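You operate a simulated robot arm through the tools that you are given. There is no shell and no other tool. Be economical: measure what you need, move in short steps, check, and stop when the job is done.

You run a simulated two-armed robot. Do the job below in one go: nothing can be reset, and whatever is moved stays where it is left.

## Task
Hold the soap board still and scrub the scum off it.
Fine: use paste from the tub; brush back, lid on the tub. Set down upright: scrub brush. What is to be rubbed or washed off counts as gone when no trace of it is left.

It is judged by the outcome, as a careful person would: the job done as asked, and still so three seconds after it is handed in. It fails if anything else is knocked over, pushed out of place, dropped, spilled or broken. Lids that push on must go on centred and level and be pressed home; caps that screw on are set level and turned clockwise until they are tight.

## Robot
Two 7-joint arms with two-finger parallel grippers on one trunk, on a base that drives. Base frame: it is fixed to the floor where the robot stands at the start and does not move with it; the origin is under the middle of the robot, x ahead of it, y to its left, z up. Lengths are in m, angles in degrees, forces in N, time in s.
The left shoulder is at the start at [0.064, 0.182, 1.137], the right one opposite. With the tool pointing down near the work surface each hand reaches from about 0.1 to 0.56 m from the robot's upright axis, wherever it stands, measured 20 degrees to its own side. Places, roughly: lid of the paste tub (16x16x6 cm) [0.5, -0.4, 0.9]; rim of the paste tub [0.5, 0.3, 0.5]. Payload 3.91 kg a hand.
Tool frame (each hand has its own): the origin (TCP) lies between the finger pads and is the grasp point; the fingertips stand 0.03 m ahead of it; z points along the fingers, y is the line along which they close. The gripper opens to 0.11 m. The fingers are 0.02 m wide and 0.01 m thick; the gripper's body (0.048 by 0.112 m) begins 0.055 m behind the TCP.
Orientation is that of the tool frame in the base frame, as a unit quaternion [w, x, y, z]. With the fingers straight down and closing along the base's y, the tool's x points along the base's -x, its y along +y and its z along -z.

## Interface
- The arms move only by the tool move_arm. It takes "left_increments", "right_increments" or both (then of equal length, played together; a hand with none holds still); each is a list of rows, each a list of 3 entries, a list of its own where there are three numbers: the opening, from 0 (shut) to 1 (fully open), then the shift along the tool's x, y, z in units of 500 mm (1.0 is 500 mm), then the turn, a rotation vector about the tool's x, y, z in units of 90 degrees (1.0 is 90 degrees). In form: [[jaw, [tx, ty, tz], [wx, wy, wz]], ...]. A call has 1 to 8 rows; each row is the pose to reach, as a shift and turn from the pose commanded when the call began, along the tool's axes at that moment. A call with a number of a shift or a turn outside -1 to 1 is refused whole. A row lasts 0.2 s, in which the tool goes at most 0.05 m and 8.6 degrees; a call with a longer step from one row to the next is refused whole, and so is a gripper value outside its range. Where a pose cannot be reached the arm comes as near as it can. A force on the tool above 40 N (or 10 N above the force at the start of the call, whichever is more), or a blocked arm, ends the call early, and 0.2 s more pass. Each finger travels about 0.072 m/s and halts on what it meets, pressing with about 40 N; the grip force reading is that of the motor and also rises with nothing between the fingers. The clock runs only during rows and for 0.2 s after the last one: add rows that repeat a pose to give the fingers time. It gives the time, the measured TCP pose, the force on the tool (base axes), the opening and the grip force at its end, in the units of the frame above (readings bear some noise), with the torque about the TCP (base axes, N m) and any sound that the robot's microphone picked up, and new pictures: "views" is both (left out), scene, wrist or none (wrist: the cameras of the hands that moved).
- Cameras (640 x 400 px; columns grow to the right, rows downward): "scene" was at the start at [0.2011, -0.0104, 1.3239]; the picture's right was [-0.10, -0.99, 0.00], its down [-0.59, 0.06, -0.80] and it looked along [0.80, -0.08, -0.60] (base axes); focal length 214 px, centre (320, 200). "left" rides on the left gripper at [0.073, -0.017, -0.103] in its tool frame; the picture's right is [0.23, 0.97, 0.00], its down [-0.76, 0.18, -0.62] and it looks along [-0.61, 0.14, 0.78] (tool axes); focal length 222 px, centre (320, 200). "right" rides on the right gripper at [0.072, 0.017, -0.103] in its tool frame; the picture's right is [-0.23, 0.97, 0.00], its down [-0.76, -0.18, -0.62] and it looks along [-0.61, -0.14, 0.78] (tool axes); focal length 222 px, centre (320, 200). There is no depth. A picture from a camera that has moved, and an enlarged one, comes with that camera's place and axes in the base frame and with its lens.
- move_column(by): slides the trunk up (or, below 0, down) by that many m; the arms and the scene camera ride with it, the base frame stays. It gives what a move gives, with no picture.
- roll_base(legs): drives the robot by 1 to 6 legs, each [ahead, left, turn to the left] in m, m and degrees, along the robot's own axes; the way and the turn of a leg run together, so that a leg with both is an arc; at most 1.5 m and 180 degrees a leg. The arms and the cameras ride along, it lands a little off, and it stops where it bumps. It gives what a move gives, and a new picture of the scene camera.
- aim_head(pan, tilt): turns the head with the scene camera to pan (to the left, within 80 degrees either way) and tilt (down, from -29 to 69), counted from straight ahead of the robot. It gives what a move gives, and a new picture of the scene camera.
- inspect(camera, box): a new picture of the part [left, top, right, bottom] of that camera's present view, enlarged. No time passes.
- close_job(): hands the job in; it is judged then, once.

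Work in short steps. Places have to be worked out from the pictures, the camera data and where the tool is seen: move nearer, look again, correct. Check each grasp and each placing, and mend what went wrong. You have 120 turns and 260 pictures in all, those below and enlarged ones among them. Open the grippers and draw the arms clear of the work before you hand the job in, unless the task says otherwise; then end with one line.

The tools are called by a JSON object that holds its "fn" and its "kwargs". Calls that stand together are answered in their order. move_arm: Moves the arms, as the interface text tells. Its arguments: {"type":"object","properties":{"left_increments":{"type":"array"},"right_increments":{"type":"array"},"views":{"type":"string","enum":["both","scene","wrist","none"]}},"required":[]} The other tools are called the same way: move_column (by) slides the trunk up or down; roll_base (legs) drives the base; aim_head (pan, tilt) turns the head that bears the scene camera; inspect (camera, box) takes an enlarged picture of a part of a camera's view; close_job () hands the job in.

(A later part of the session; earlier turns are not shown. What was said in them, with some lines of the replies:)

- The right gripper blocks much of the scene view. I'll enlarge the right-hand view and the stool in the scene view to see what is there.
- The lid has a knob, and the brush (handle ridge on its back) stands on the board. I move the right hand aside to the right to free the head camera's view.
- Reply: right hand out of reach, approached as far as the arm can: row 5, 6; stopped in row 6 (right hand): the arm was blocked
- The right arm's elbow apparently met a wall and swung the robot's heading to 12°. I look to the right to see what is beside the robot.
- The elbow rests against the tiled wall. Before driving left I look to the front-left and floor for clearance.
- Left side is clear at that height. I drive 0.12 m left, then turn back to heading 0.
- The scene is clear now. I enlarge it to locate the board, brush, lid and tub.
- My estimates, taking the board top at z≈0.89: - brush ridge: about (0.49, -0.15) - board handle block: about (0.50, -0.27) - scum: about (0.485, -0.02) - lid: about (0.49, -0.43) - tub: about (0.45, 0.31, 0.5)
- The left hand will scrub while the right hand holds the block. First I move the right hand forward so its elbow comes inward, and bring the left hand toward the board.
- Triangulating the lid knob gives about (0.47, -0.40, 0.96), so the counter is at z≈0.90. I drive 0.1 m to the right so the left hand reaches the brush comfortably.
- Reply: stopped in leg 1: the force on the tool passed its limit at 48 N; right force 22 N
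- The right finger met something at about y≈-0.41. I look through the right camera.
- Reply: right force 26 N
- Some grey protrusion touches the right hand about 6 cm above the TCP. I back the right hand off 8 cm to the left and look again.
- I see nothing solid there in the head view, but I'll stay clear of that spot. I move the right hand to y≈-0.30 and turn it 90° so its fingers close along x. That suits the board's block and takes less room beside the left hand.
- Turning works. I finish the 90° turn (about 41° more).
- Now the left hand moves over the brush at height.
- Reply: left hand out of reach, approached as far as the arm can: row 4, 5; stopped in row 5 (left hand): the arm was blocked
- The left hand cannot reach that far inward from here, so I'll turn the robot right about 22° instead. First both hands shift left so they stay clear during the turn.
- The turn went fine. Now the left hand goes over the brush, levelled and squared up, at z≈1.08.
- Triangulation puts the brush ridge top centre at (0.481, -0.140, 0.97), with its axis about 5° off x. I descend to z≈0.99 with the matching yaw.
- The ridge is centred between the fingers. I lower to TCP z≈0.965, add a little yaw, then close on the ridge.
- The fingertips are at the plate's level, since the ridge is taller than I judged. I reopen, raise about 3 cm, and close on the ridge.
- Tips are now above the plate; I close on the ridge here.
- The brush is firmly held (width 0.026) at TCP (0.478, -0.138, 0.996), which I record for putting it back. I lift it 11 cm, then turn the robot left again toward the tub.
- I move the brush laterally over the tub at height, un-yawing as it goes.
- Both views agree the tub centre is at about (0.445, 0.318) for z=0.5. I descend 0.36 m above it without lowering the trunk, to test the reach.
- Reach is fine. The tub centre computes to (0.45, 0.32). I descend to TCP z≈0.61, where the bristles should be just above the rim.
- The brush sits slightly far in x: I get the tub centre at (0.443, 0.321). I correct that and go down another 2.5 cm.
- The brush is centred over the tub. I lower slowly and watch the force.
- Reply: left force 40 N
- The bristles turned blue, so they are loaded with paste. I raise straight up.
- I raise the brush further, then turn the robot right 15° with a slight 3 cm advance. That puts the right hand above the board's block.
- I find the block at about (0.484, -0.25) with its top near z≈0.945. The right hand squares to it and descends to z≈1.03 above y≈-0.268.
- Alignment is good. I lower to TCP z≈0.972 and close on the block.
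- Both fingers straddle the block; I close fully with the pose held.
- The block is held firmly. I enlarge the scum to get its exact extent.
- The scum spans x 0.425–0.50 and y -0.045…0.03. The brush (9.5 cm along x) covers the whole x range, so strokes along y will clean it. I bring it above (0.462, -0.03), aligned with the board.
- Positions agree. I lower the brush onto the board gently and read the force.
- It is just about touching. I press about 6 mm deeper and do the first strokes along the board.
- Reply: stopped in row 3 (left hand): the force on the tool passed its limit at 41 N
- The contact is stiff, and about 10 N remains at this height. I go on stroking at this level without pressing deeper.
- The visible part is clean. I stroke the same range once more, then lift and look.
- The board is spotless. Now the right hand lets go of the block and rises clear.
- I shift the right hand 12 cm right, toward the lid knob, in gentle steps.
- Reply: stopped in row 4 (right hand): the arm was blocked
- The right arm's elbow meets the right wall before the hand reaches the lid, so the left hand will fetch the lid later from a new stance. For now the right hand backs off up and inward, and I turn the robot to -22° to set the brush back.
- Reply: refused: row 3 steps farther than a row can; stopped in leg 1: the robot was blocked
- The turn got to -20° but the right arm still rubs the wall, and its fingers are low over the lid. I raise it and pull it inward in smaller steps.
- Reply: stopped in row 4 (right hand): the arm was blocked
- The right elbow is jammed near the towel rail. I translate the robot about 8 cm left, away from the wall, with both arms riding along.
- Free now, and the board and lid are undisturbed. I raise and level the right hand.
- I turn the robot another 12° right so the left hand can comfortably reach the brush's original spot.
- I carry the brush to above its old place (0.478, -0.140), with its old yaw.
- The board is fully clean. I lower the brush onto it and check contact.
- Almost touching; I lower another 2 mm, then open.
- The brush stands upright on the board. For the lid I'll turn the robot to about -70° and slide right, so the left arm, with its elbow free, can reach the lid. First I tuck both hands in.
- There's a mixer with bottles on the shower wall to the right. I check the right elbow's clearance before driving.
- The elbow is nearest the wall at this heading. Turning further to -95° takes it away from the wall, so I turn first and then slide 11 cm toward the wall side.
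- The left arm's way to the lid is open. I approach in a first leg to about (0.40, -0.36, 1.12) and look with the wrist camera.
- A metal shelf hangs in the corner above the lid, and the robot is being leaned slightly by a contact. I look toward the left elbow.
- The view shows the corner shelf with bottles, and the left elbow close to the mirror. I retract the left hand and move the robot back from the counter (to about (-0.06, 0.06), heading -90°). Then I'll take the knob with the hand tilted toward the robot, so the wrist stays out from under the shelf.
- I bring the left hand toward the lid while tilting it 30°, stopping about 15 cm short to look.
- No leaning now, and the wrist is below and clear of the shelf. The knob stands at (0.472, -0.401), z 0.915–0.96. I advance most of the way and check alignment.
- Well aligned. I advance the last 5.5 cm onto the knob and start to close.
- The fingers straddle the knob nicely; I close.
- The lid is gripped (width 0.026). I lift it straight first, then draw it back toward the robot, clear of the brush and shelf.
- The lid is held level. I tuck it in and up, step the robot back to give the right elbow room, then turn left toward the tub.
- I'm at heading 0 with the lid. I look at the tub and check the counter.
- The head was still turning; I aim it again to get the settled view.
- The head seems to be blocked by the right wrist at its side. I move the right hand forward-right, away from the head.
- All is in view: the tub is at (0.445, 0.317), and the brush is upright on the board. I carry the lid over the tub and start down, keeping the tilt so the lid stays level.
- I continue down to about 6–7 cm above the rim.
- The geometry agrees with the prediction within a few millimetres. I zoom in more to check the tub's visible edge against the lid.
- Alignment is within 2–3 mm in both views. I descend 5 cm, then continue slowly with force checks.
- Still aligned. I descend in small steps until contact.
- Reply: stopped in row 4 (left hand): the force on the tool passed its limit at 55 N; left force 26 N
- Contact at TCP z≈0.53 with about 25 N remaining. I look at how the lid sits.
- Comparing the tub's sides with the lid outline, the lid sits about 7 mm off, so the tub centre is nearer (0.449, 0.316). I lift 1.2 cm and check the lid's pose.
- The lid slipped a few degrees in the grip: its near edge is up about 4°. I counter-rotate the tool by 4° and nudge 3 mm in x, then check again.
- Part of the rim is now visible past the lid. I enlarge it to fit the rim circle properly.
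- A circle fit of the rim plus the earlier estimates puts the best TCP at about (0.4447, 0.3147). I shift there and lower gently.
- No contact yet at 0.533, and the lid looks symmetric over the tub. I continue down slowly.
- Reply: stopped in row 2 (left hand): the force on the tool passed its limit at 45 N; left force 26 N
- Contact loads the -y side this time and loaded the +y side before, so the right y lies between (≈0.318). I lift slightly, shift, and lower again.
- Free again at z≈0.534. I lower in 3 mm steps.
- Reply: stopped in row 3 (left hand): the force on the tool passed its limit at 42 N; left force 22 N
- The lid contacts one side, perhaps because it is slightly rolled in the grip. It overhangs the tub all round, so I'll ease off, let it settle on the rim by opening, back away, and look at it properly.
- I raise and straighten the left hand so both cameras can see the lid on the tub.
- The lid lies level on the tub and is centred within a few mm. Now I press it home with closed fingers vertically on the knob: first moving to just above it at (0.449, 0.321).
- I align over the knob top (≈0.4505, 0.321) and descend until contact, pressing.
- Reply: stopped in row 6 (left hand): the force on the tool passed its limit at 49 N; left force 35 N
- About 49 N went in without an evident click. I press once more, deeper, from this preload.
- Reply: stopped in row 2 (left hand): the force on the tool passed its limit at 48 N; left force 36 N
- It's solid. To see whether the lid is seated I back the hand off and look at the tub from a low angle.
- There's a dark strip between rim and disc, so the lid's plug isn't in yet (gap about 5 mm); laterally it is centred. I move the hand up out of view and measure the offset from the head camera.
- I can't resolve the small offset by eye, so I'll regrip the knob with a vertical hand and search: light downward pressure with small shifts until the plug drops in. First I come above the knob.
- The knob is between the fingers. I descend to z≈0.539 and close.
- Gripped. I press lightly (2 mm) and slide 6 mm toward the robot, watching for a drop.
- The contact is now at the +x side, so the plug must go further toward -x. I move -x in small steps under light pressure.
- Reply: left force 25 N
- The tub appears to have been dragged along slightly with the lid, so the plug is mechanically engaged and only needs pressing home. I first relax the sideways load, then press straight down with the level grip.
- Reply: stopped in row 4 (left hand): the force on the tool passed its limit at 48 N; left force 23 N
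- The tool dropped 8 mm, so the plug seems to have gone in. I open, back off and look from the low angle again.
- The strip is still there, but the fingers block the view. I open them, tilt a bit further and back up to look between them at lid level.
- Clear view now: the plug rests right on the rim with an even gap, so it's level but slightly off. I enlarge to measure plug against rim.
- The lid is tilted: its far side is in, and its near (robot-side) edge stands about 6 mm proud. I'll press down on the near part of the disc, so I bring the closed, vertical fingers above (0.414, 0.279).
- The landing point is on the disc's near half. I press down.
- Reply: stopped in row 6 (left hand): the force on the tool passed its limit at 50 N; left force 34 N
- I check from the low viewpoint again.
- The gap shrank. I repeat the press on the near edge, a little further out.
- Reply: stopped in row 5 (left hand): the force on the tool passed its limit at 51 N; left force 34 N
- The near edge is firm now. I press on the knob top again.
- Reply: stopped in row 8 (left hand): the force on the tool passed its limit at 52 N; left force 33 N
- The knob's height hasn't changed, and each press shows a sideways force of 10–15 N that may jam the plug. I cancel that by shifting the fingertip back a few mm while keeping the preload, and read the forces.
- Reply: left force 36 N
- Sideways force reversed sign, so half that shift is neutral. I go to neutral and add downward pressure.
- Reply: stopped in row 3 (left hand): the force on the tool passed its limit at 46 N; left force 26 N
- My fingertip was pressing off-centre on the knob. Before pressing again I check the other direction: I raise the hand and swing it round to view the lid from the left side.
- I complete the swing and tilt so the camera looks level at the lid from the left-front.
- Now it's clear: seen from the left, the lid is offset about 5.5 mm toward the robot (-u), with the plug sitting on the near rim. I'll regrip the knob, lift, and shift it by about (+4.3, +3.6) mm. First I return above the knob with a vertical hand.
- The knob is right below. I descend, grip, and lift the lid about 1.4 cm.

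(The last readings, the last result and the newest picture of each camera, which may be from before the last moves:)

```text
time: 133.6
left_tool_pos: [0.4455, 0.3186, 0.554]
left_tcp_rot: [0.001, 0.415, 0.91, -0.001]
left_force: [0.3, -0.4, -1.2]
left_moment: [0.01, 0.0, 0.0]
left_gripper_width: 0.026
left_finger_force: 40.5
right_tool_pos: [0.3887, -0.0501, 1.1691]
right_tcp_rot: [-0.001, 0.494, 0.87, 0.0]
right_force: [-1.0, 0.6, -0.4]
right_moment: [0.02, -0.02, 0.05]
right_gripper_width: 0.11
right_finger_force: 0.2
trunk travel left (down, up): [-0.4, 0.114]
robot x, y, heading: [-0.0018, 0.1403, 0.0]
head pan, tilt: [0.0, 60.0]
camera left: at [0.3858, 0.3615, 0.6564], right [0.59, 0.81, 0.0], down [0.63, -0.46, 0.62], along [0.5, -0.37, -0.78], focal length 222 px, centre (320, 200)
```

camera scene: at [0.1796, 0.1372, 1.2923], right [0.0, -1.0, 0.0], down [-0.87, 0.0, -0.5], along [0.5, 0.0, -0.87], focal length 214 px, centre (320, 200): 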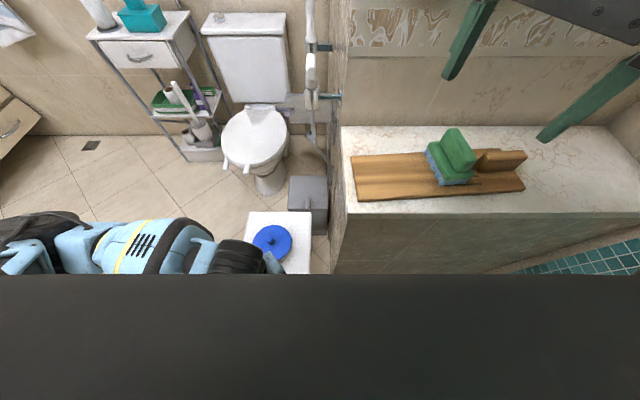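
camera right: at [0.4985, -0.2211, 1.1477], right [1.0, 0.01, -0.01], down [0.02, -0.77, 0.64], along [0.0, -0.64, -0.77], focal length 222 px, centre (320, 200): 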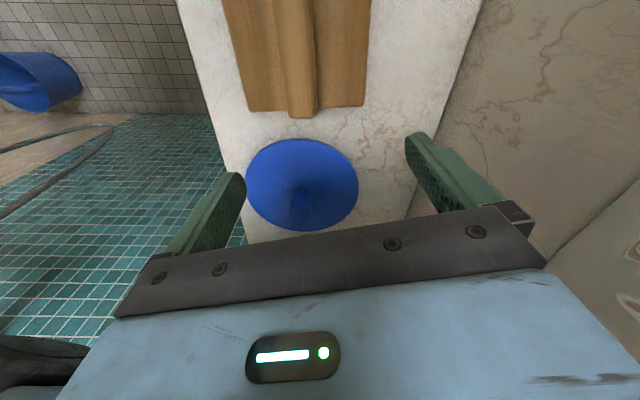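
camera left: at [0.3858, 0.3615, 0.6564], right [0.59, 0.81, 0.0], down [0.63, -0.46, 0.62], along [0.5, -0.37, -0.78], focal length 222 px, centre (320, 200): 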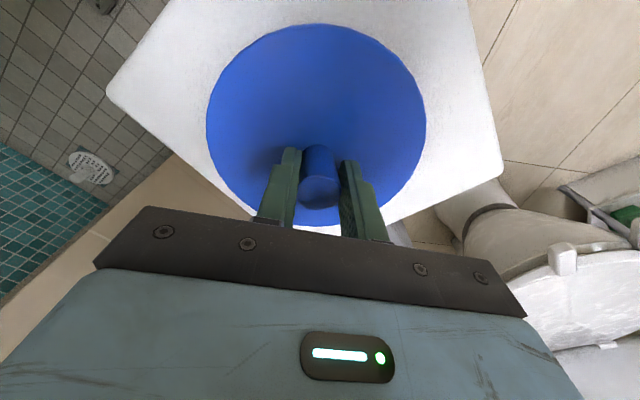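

Lid lifted. I shift it 5.9 mm along +u and lower in small steps.

{"fn": "move_arm", "kwargs": {"left_increments": [[0, [0, 0.006, 0], [0, 0, 0]], [0, [0, 0.0118, 0], [0, 0, 0]], [0, [0, 0.0118, 0.012], [0, 0, 0]], [0, [0, 0.0118, 0.022], [0, 0, 0]], [0, [0, 0.0118, 0.03], [0, 0, 0]], [0, [0, 0.0118, 0.036], [0, 0, 0]], [0, [0, 0.0118, 0.042], [0, 0, 0]]], "views": "none"}}

```text
time: 135.2
left_tool_pos: [0.4513, 0.32, 0.5348]
left_tcp_rot: [0.003, 0.416, 0.909, 0.0]
left_force: [-7.6, -1.8, 33.2]
left_moment: [-0.18, -0.07, 0.03]
left_gripper_width: 0.0264
left_finger_force: 40.3
right_tool_pos: [0.3877, -0.0503, 1.1705]
right_tcp_rot: [0.0, 0.494, 0.87, 0.0]
right_force: [0.2, -0.7, -0.3]
right_moment: [-0.02, 0.03, -0.03]
right_gripper_width: 0.11
right_finger_force: 0.0
trunk travel left (down, up): [-0.4, 0.114]
robot x, y, heading: [-0.001, 0.1394, -0.0]
head pan, tilt: [0.0, 60.0]
```

It went 5 mm lower with a centred contact. I press once more, then release and check.

{"fn": "move_arm", "kwargs": {"left_increments": [[0, [0, 0, 0.002], [0, 0, 0]], [0, [0, 0, 0.004], [0, 0, 0]], [0, [0, 0, 0.004], [0, 0, 0]]], "views": "none"}}

{"fn": "move_arm", "kwargs": {"left_increments": [[0, [0, 0, -0.005], [0, 0, 0]], [0.2, [0, 0, -0.005], [0, 0, 0]], [0.5, [0, 0, -0.005], [0, 0, 0]], [0.7, [0, 0, -0.01], [0, 0, 0]], [0.8, [0, 0, -0.08], [0, 0, 0]], [0.9, [0, 0, -0.16], [0, 0, 0]]], "views": "none"}}

```text
time: 136.0
left_tool_pos: [0.4516, 0.3198, 0.5326]
left_tcp_rot: [0.003, 0.416, 0.909, -0.002]
left_force: [0.3, -9.4, 33.3]
left_moment: [-0.21, -0.17, -0.01]
left_gripper_width: 0.0257
left_finger_force: 40.0
right_tool_pos: [0.3881, -0.0518, 1.1688]
right_tcp_rot: [0.0, 0.494, 0.87, 0.001]
right_force: [0.3, -0.2, -0.4]
right_moment: [0.03, 0.0, 0.04]
right_gripper_width: 0.1101
right_finger_force: 0.0
trunk travel left (down, up): [-0.4, 0.114]
robot x, y, heading: [-0.0011, 0.1377, -0.2]
head pan, tilt: [0.0, 60.0]
```

```text
time: 137.4
left_tool_pos: [0.4509, 0.3239, 0.6125]
left_tcp_rot: [0.001, 0.416, 0.909, 0.0]
left_force: [-0.5, 0.2, 0.4]
left_moment: [0.04, 0.0, 0.01]
left_gripper_width: 0.099
left_finger_force: 0.1
right_tool_pos: [0.3887, -0.0497, 1.169]
right_tcp_rot: [-0.001, 0.494, 0.869, 0.0]
right_force: [0.4, 0.6, -0.5]
right_moment: [0.0, 0.02, 0.0]
right_gripper_width: 0.1099
right_finger_force: 0.0
trunk travel left (down, up): [-0.4, 0.114]
robot x, y, heading: [-0.001, 0.1399, -0.1]
head pan, tilt: [0.0, 60.0]
```

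I look from the low left viewpoint again.

{"fn": "move_arm", "kwargs": {"left_increments": [[1, [0.07, -0.004, -0.03], [0, -0.086, 0]], [1, [0.15, -0.008, -0.03], [0, -0.171, 0]], [1, [0.23, -0.014, 0.0], [0, -0.257, 0]], [1, [0.3, -0.018, 0.05], [0, -0.342, 0]], [1, [0.35, -0.022, 0.11], [0, -0.428, 0]], [1, [0.37, -0.024, 0.166], [0, -0.513, 0]]], "views": "none"}}

{"fn": "inspect", "kwargs": {"camera": "left", "box": [245, 125, 375, 215]}}

```text
time: 138.8
left_tool_pos: [0.3212, 0.4552, 0.5293]
left_tcp_rot: [0.358, 0.383, 0.836, -0.163]
left_force: [0.0, 0.4, 0.1]
left_moment: [0.01, 0.02, 0.01]
left_gripper_width: 0.1098
left_finger_force: 0.0
right_tool_pos: [0.3893, -0.049, 1.1691]
right_tcp_rot: [-0.001, 0.493, 0.87, -0.001]
right_force: [0.3, -0.5, -0.3]
right_moment: [0.04, 0.0, 0.01]
right_gripper_width: 0.1102
right_finger_force: 0.1
trunk travel left (down, up): [-0.4, 0.114]
robot x, y, heading: [-0.0027, 0.1421, 0.2]
head pan, tilt: [0.0, 60.0]
```

```text
4.44 times, centred on (310, 170) of left
camera zoom: at [0.227, 0.5382, 0.5456], right [0.63, 0.76, -0.16], down [0.18, 0.06, 0.98], along [0.75, -0.65, -0.1], focal length 987 px, centre (364, 333)
```

zoom: 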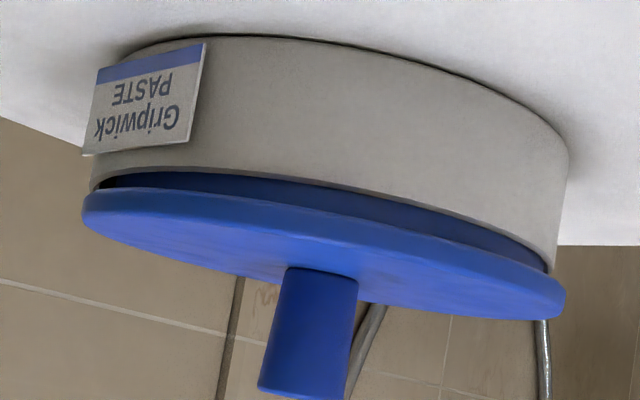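

Now it's centred along u, but the gap remains. I enlarge both ends.

{"fn": "inspect", "kwargs": {"camera": "left", "box": [315, 155, 370, 195]}}

{"fn": "inspect", "kwargs": {"camera": "left", "box": [250, 145, 305, 185]}}

```text
10.00 times, centred on (342, 175) of left
camera zoom: at [0.227, 0.5382, 0.5456], right [0.63, 0.76, -0.16], down [0.18, 0.06, 0.98], along [0.75, -0.65, -0.1], focal length 2221 px, centre (95, 450)
```

zoom: 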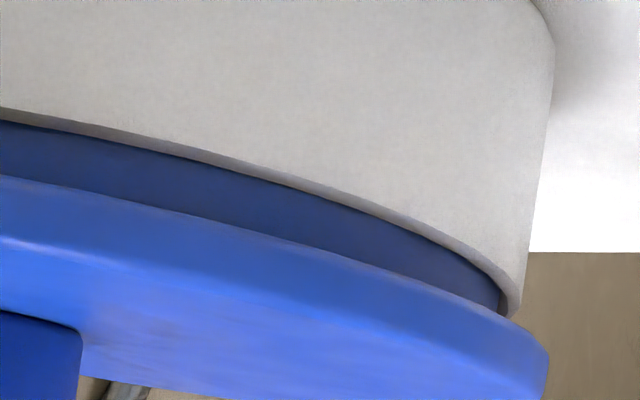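

```text
10.00 times, centred on (278, 165) of left
camera zoom: at [0.227, 0.5382, 0.5456], right [0.63, 0.76, -0.16], down [0.18, 0.06, 0.98], along [0.75, -0.65, -0.1], focal length 2221 px, centre (745, 550)
```

zoom: 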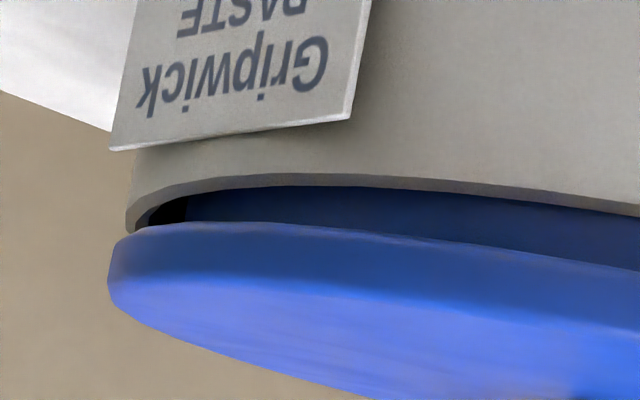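

Along u the plug is within clearance, but the lid now sits ~3 mm too far toward (-x,+y), toward this camera. I go back above the knob to regrip and correct that.

{"fn": "move_arm", "kwargs": {"left_increments": [[1, [-0.06, 0, -0.05], [0, 0.086, 0]], [1, [-0.13, 0.002, -0.08], [0, 0.171, 0]], [1, [-0.2, 0.006, -0.07], [0, 0.257, 0]], [1, [-0.262, 0.01, 0.0], [0, 0.342, 0]], [1, [-0.32, 0.014, 0.076], [0, 0.428, 0]], [0.7, [-0.364, 0.016, 0.158], [0, 0.513, 0]]], "views": "none"}}

{"fn": "inspect", "kwargs": {"camera": "left", "box": [220, 20, 420, 210]}}

```text
time: 140.2
left_tool_pos: [0.4463, 0.3206, 0.6038]
left_tcp_rot: [0.0, 0.416, 0.91, 0.0]
left_force: [-0.1, -0.3, -0.3]
left_moment: [-0.01, -0.04, 0.03]
left_gripper_width: 0.0769
left_finger_force: 0.1
right_tool_pos: [0.3899, -0.0515, 1.167]
right_tcp_rot: [-0.002, 0.493, 0.87, -0.002]
right_force: [0.2, -0.3, 0.5]
right_moment: [-0.01, -0.01, 0.02]
right_gripper_width: 0.11
right_finger_force: 0.0
trunk travel left (down, up): [-0.4, 0.114]
robot x, y, heading: [-0.0004, 0.1388, -0.1]
head pan, tilt: [0.0, 60.0]
```

```text
2.11 times, centred on (320, 115) of left
camera zoom: at [0.3851, 0.3632, 0.7062], right [0.59, 0.81, 0.0], down [0.63, -0.46, 0.62], along [0.5, -0.36, -0.78], focal length 468 px, centre (320, 379)
```

zoom: 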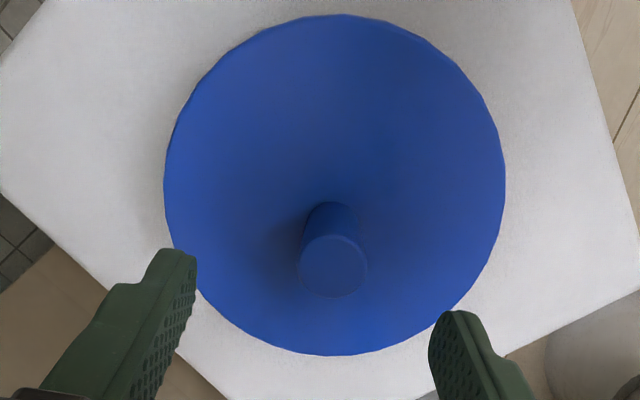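

I centre over the knob (+4.4 mm along the closing axis), grip, lift a few mm and shift.

{"fn": "move_arm", "kwargs": {"left_increments": [[0.7, [-0.002, 0.0088, 0.06], [0, 0, 0]], [0.6, [-0.002, 0.0088, 0.132], [0, 0, 0]], [0.3, [-0.002, 0.0088, 0.132], [0, 0, 0]], [0.1, [-0.002, 0.0088, 0.132], [0, 0, 0]], [0, [-0.002, 0.0088, 0.132], [0, 0, 0]], [0, [-0.002, 0.0088, 0.132], [0, 0, 0]], [0, [-0.002, 0.0088, 0.112], [0, 0, 0]], [0, [-0.009, 0.0076, 0.112], [0, 0, 0]]], "views": "none"}}

{"fn": "move_arm", "kwargs": {"left_increments": [[0, [0, 0, 0.01], [0, 0, 0]], [0, [0, 0, 0.02], [0, 0, 0]], [0, [0, 0, 0.026], [0, 0, 0]], [0, [0, 0, 0.032], [0, 0, 0]]], "views": "none"}}

```text
time: 142.0
left_tool_pos: [0.452, 0.3202, 0.5471]
left_tcp_rot: [0.0, 0.415, 0.91, 0.0]
left_force: [-0.5, 0.3, -1.0]
left_moment: [-0.02, -0.02, 0.01]
left_gripper_width: 0.0259
left_finger_force: 40.2
right_tool_pos: [0.3888, -0.0502, 1.1697]
right_tcp_rot: [-0.001, 0.494, 0.869, 0.0]
right_force: [0.7, -1.0, 0.2]
right_moment: [0.0, 0.02, -0.03]
right_gripper_width: 0.11
right_finger_force: 0.0
trunk travel left (down, up): [-0.4, 0.114]
robot x, y, heading: [0.0005, 0.1399, -0.4]
head pan, tilt: [0.0, 60.0]
```

```text
time: 143.0
left_tool_pos: [0.4519, 0.3203, 0.5341]
left_tcp_rot: [0.003, 0.415, 0.91, 0.001]
left_force: [-3.0, 5.3, 17.5]
left_moment: [-0.78, -0.59, 0.02]
left_gripper_width: 0.0259
left_finger_force: 40.3
right_tool_pos: [0.3876, -0.0487, 1.1693]
right_tcp_rot: [0.0, 0.494, 0.87, -0.001]
right_force: [0.7, -0.4, 0.3]
right_moment: [-0.02, -0.01, 0.02]
right_gripper_width: 0.11
right_finger_force: 0.1
trunk travel left (down, up): [-0.4, 0.114]
robot x, y, heading: [-0.0015, 0.1387, 0.1]
head pan, tilt: [0.0, 60.0]
```

Contact is now at the (+x,-y) rim: the shift overshot by a couple of mm. I ease up, shift back 2 mm, and lower again.

{"fn": "move_arm", "kwargs": {"left_increments": [[0, [0, 0, -0.012], [0, 0, 0]], [0, [0.004, 0, -0.012], [0, 0, 0]], [0, [0.004, 0, -0.004], [0, 0, 0]], [0, [0.004, 0, 0.002], [0, 0, 0]], [0, [0.004, 0, 0.006], [0, 0, 0]]], "views": "none"}}

```text
time: 144.2
left_tool_pos: [0.4518, 0.3211, 0.5316]
left_tcp_rot: [0.002, 0.415, 0.91, 0.001]
left_force: [-5.7, 3.9, 33.8]
left_moment: [-0.1, -0.01, -0.01]
left_gripper_width: 0.0261
left_finger_force: 40.3
right_tool_pos: [0.3854, -0.0516, 1.1703]
right_tcp_rot: [0.0, 0.494, 0.869, -0.001]
right_force: [-0.3, -0.5, -0.9]
right_moment: [-0.01, 0.02, -0.02]
right_gripper_width: 0.1101
right_finger_force: 0.0
trunk travel left (down, up): [-0.4, 0.114]
robot x, y, heading: [-0.0001, 0.1392, 0.0]
head pan, tilt: [0.0, 60.0]
```

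Centred contact at z 0.5316, 8 mm below the grip height. I release and inspect from the low viewpoint.

{"fn": "move_arm", "kwargs": {"left_increments": [[0, [0, 0, -0.004], [0, 0, 0]], [0.2, [0, 0, -0.004], [0, 0, 0]], [0.5, [0, 0, -0.004], [0, 0, 0]], [0.7, [0, 0, -0.01], [0, 0, 0]], [0.8, [0, 0, -0.08], [0, 0, 0]], [0.9, [0, 0, -0.16], [0, 0, 0]]], "views": "none"}}

{"fn": "move_arm", "kwargs": {"left_increments": [[1, [0.07, -0.004, -0.03], [0, -0.086, 0]], [1, [0.15, -0.008, -0.03], [0, -0.171, 0]], [1, [0.23, -0.014, 0.0], [0, -0.257, 0]], [1, [0.3, -0.018, 0.05], [0, -0.342, 0]], [1, [0.35, -0.022, 0.11], [0, -0.428, 0]], [1, [0.37, -0.024, 0.166], [0, -0.513, 0]]], "views": "none"}}

{"fn": "inspect", "kwargs": {"camera": "left", "box": [245, 125, 375, 215]}}

```text
time: 145.6
left_tool_pos: [0.4504, 0.321, 0.6107]
left_tcp_rot: [-0.001, 0.416, 0.91, 0.0]
left_force: [-1.0, -0.4, -0.5]
left_moment: [0.0, 0.02, -0.01]
left_gripper_width: 0.0987
left_finger_force: 0.1
right_tool_pos: [0.3893, -0.0501, 1.1682]
right_tcp_rot: [-0.002, 0.494, 0.87, 0.0]
right_force: [0.2, 0.0, -0.1]
right_moment: [-0.01, 0.01, 0.01]
right_gripper_width: 0.11
right_finger_force: 0.0
trunk travel left (down, up): [-0.4, 0.114]
robot x, y, heading: [-0.0009, 0.1387, -0.2]
head pan, tilt: [0.0, 60.0]
```

```text
time: 147.0
left_tool_pos: [0.3192, 0.4546, 0.5248]
left_tcp_rot: [0.357, 0.383, 0.836, -0.163]
left_force: [-1.1, -0.2, 0.3]
left_moment: [-0.03, 0.02, -0.04]
left_gripper_width: 0.11
left_finger_force: 0.1
right_tool_pos: [0.3887, -0.0509, 1.1687]
right_tcp_rot: [-0.002, 0.494, 0.869, -0.001]
right_force: [0.2, 0.4, 0.0]
right_moment: [-0.01, -0.04, 0.01]
right_gripper_width: 0.1098
right_finger_force: 0.1
trunk travel left (down, up): [-0.4, 0.114]
robot x, y, heading: [0.0023, 0.14, 0.1]
head pan, tilt: [0.0, 60.0]
```

```text
4.44 times, centred on (310, 170) of left
camera zoom: at [0.2242, 0.5373, 0.5447], right [0.63, 0.76, -0.16], down [0.18, 0.06, 0.98], along [0.75, -0.65, -0.1], focal length 987 px, centre (364, 333)
```

zoom: 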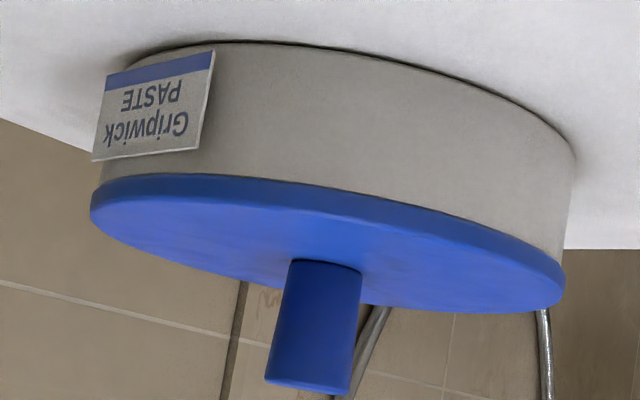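

The lid now sits flush on the rim. I zoom both ends to confirm it's home and level.

{"fn": "inspect", "kwargs": {"camera": "left", "box": [315, 155, 370, 195]}}

{"fn": "inspect", "kwargs": {"camera": "left", "box": [250, 145, 305, 185]}}

```text
10.00 times, centred on (342, 175) of left
camera zoom: at [0.2242, 0.5373, 0.5447], right [0.63, 0.76, -0.16], down [0.18, 0.06, 0.98], along [0.75, -0.65, -0.1], focal length 2221 px, centre (95, 450)
```

zoom: 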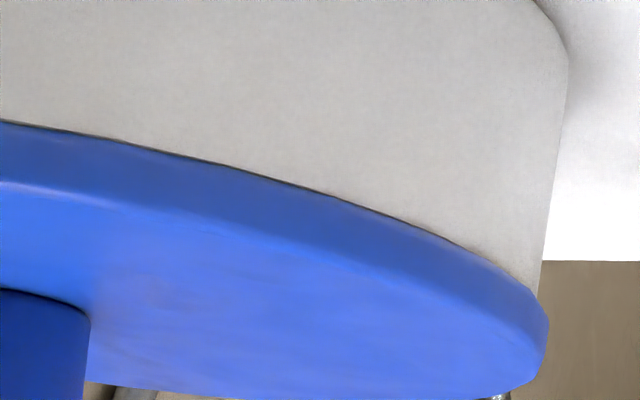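

```text
10.00 times, centred on (278, 165) of left
camera zoom: at [0.2242, 0.5373, 0.5447], right [0.63, 0.76, -0.16], down [0.18, 0.06, 0.98], along [0.75, -0.65, -0.1], focal length 2221 px, centre (745, 550)
```

zoom: 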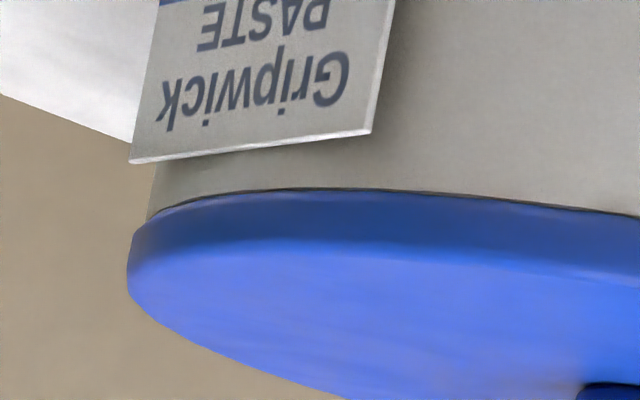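

The lid is fully home, level, and centred to about 1 mm. I raise the left hand clear and do a final overview.

{"fn": "move_arm", "kwargs": {"left_increments": [[1, [-0.05, 0, -0.08], [0, 0, 0]], [1, [-0.11, 0, -0.14], [0, 0, 0]], [1, [-0.17, 0, -0.2], [0, 0, 0]], [1, [-0.23, 0, -0.26], [0, 0, 0]], [1, [-0.29, 0, -0.32], [0, 0, 0]]], "views": "scene"}}

{"fn": "inspect", "kwargs": {"camera": "scene", "box": [240, 100, 560, 280]}}

{"fn": "inspect", "kwargs": {"camera": "scene", "box": [340, 110, 540, 220]}}

```text
time: 148.2
left_tool_pos: [0.3134, 0.4615, 0.7402]
left_tcp_rot: [0.357, 0.383, 0.836, -0.165]
left_force: [0.4, -0.1, -0.2]
left_moment: [0.01, 0.04, -0.03]
left_gripper_width: 0.11
left_finger_force: 0.1
right_tool_pos: [0.3886, -0.0503, 1.1678]
right_tcp_rot: [-0.001, 0.494, 0.869, -0.001]
right_force: [0.1, 0.5, 0.5]
right_moment: [0.02, -0.03, 0.01]
right_gripper_width: 0.11
right_finger_force: 0.0
trunk travel left (down, up): [-0.4, 0.114]
robot x, y, heading: [0.0006, 0.1391, -0.6]
head pan, tilt: [0.0, 60.0]
camera scene: at [0.1797, 0.1369, 1.2922], right [0.0, -1.0, 0.0], down [-0.87, 0.0, -0.5], along [0.5, 0.0, -0.87], focal length 214 px, centre (320, 200)
```

scene: 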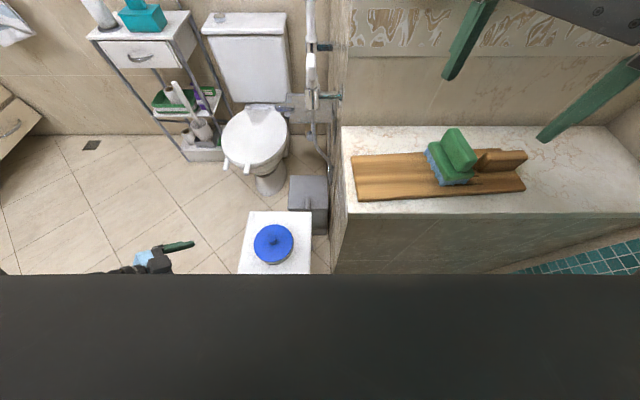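

```text
2.00 times, centred on (400, 190) of scene
camera zoom: at [0.1797, 0.1369, 1.2922], right [0.0, -1.0, 0.0], down [-0.87, 0.0, -0.5], along [0.5, 0.0, -0.87], focal length 429 px, centre (160, 220)
```

zoom: 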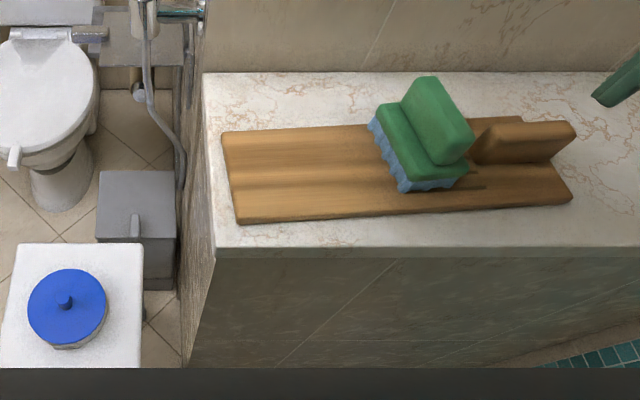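

```text
3.20 times, centred on (440, 165) of scene
camera zoom: at [0.1797, 0.1369, 1.2922], right [0.0, -1.0, 0.0], down [-0.87, 0.0, -0.5], along [0.5, 0.0, -0.87], focal length 686 px, centre (-64, 312)
```

zoom: 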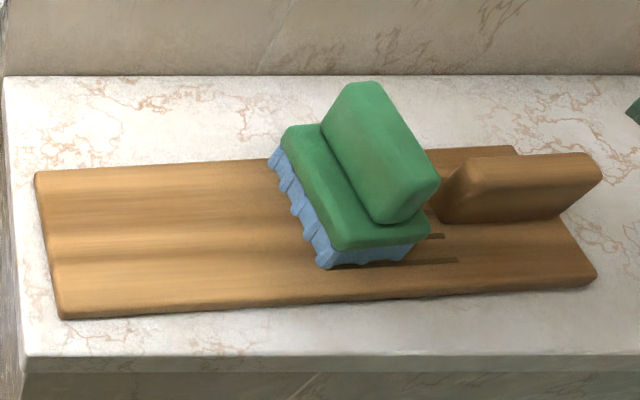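

The board is spotless, the brush stands upright where it was, the lid is home on the tub, and both grippers are open and clear. I hand the job in.

{"fn": "close_job", "kwargs": {}}

```text
The job is handed in.
```

The board is scrubbed with paste from the tub and no scum shows. The brush stands upright back on the board, and the lid is pressed home level on the tub. While I was fitting the lid, the tub slid about 1 cm on its stool.
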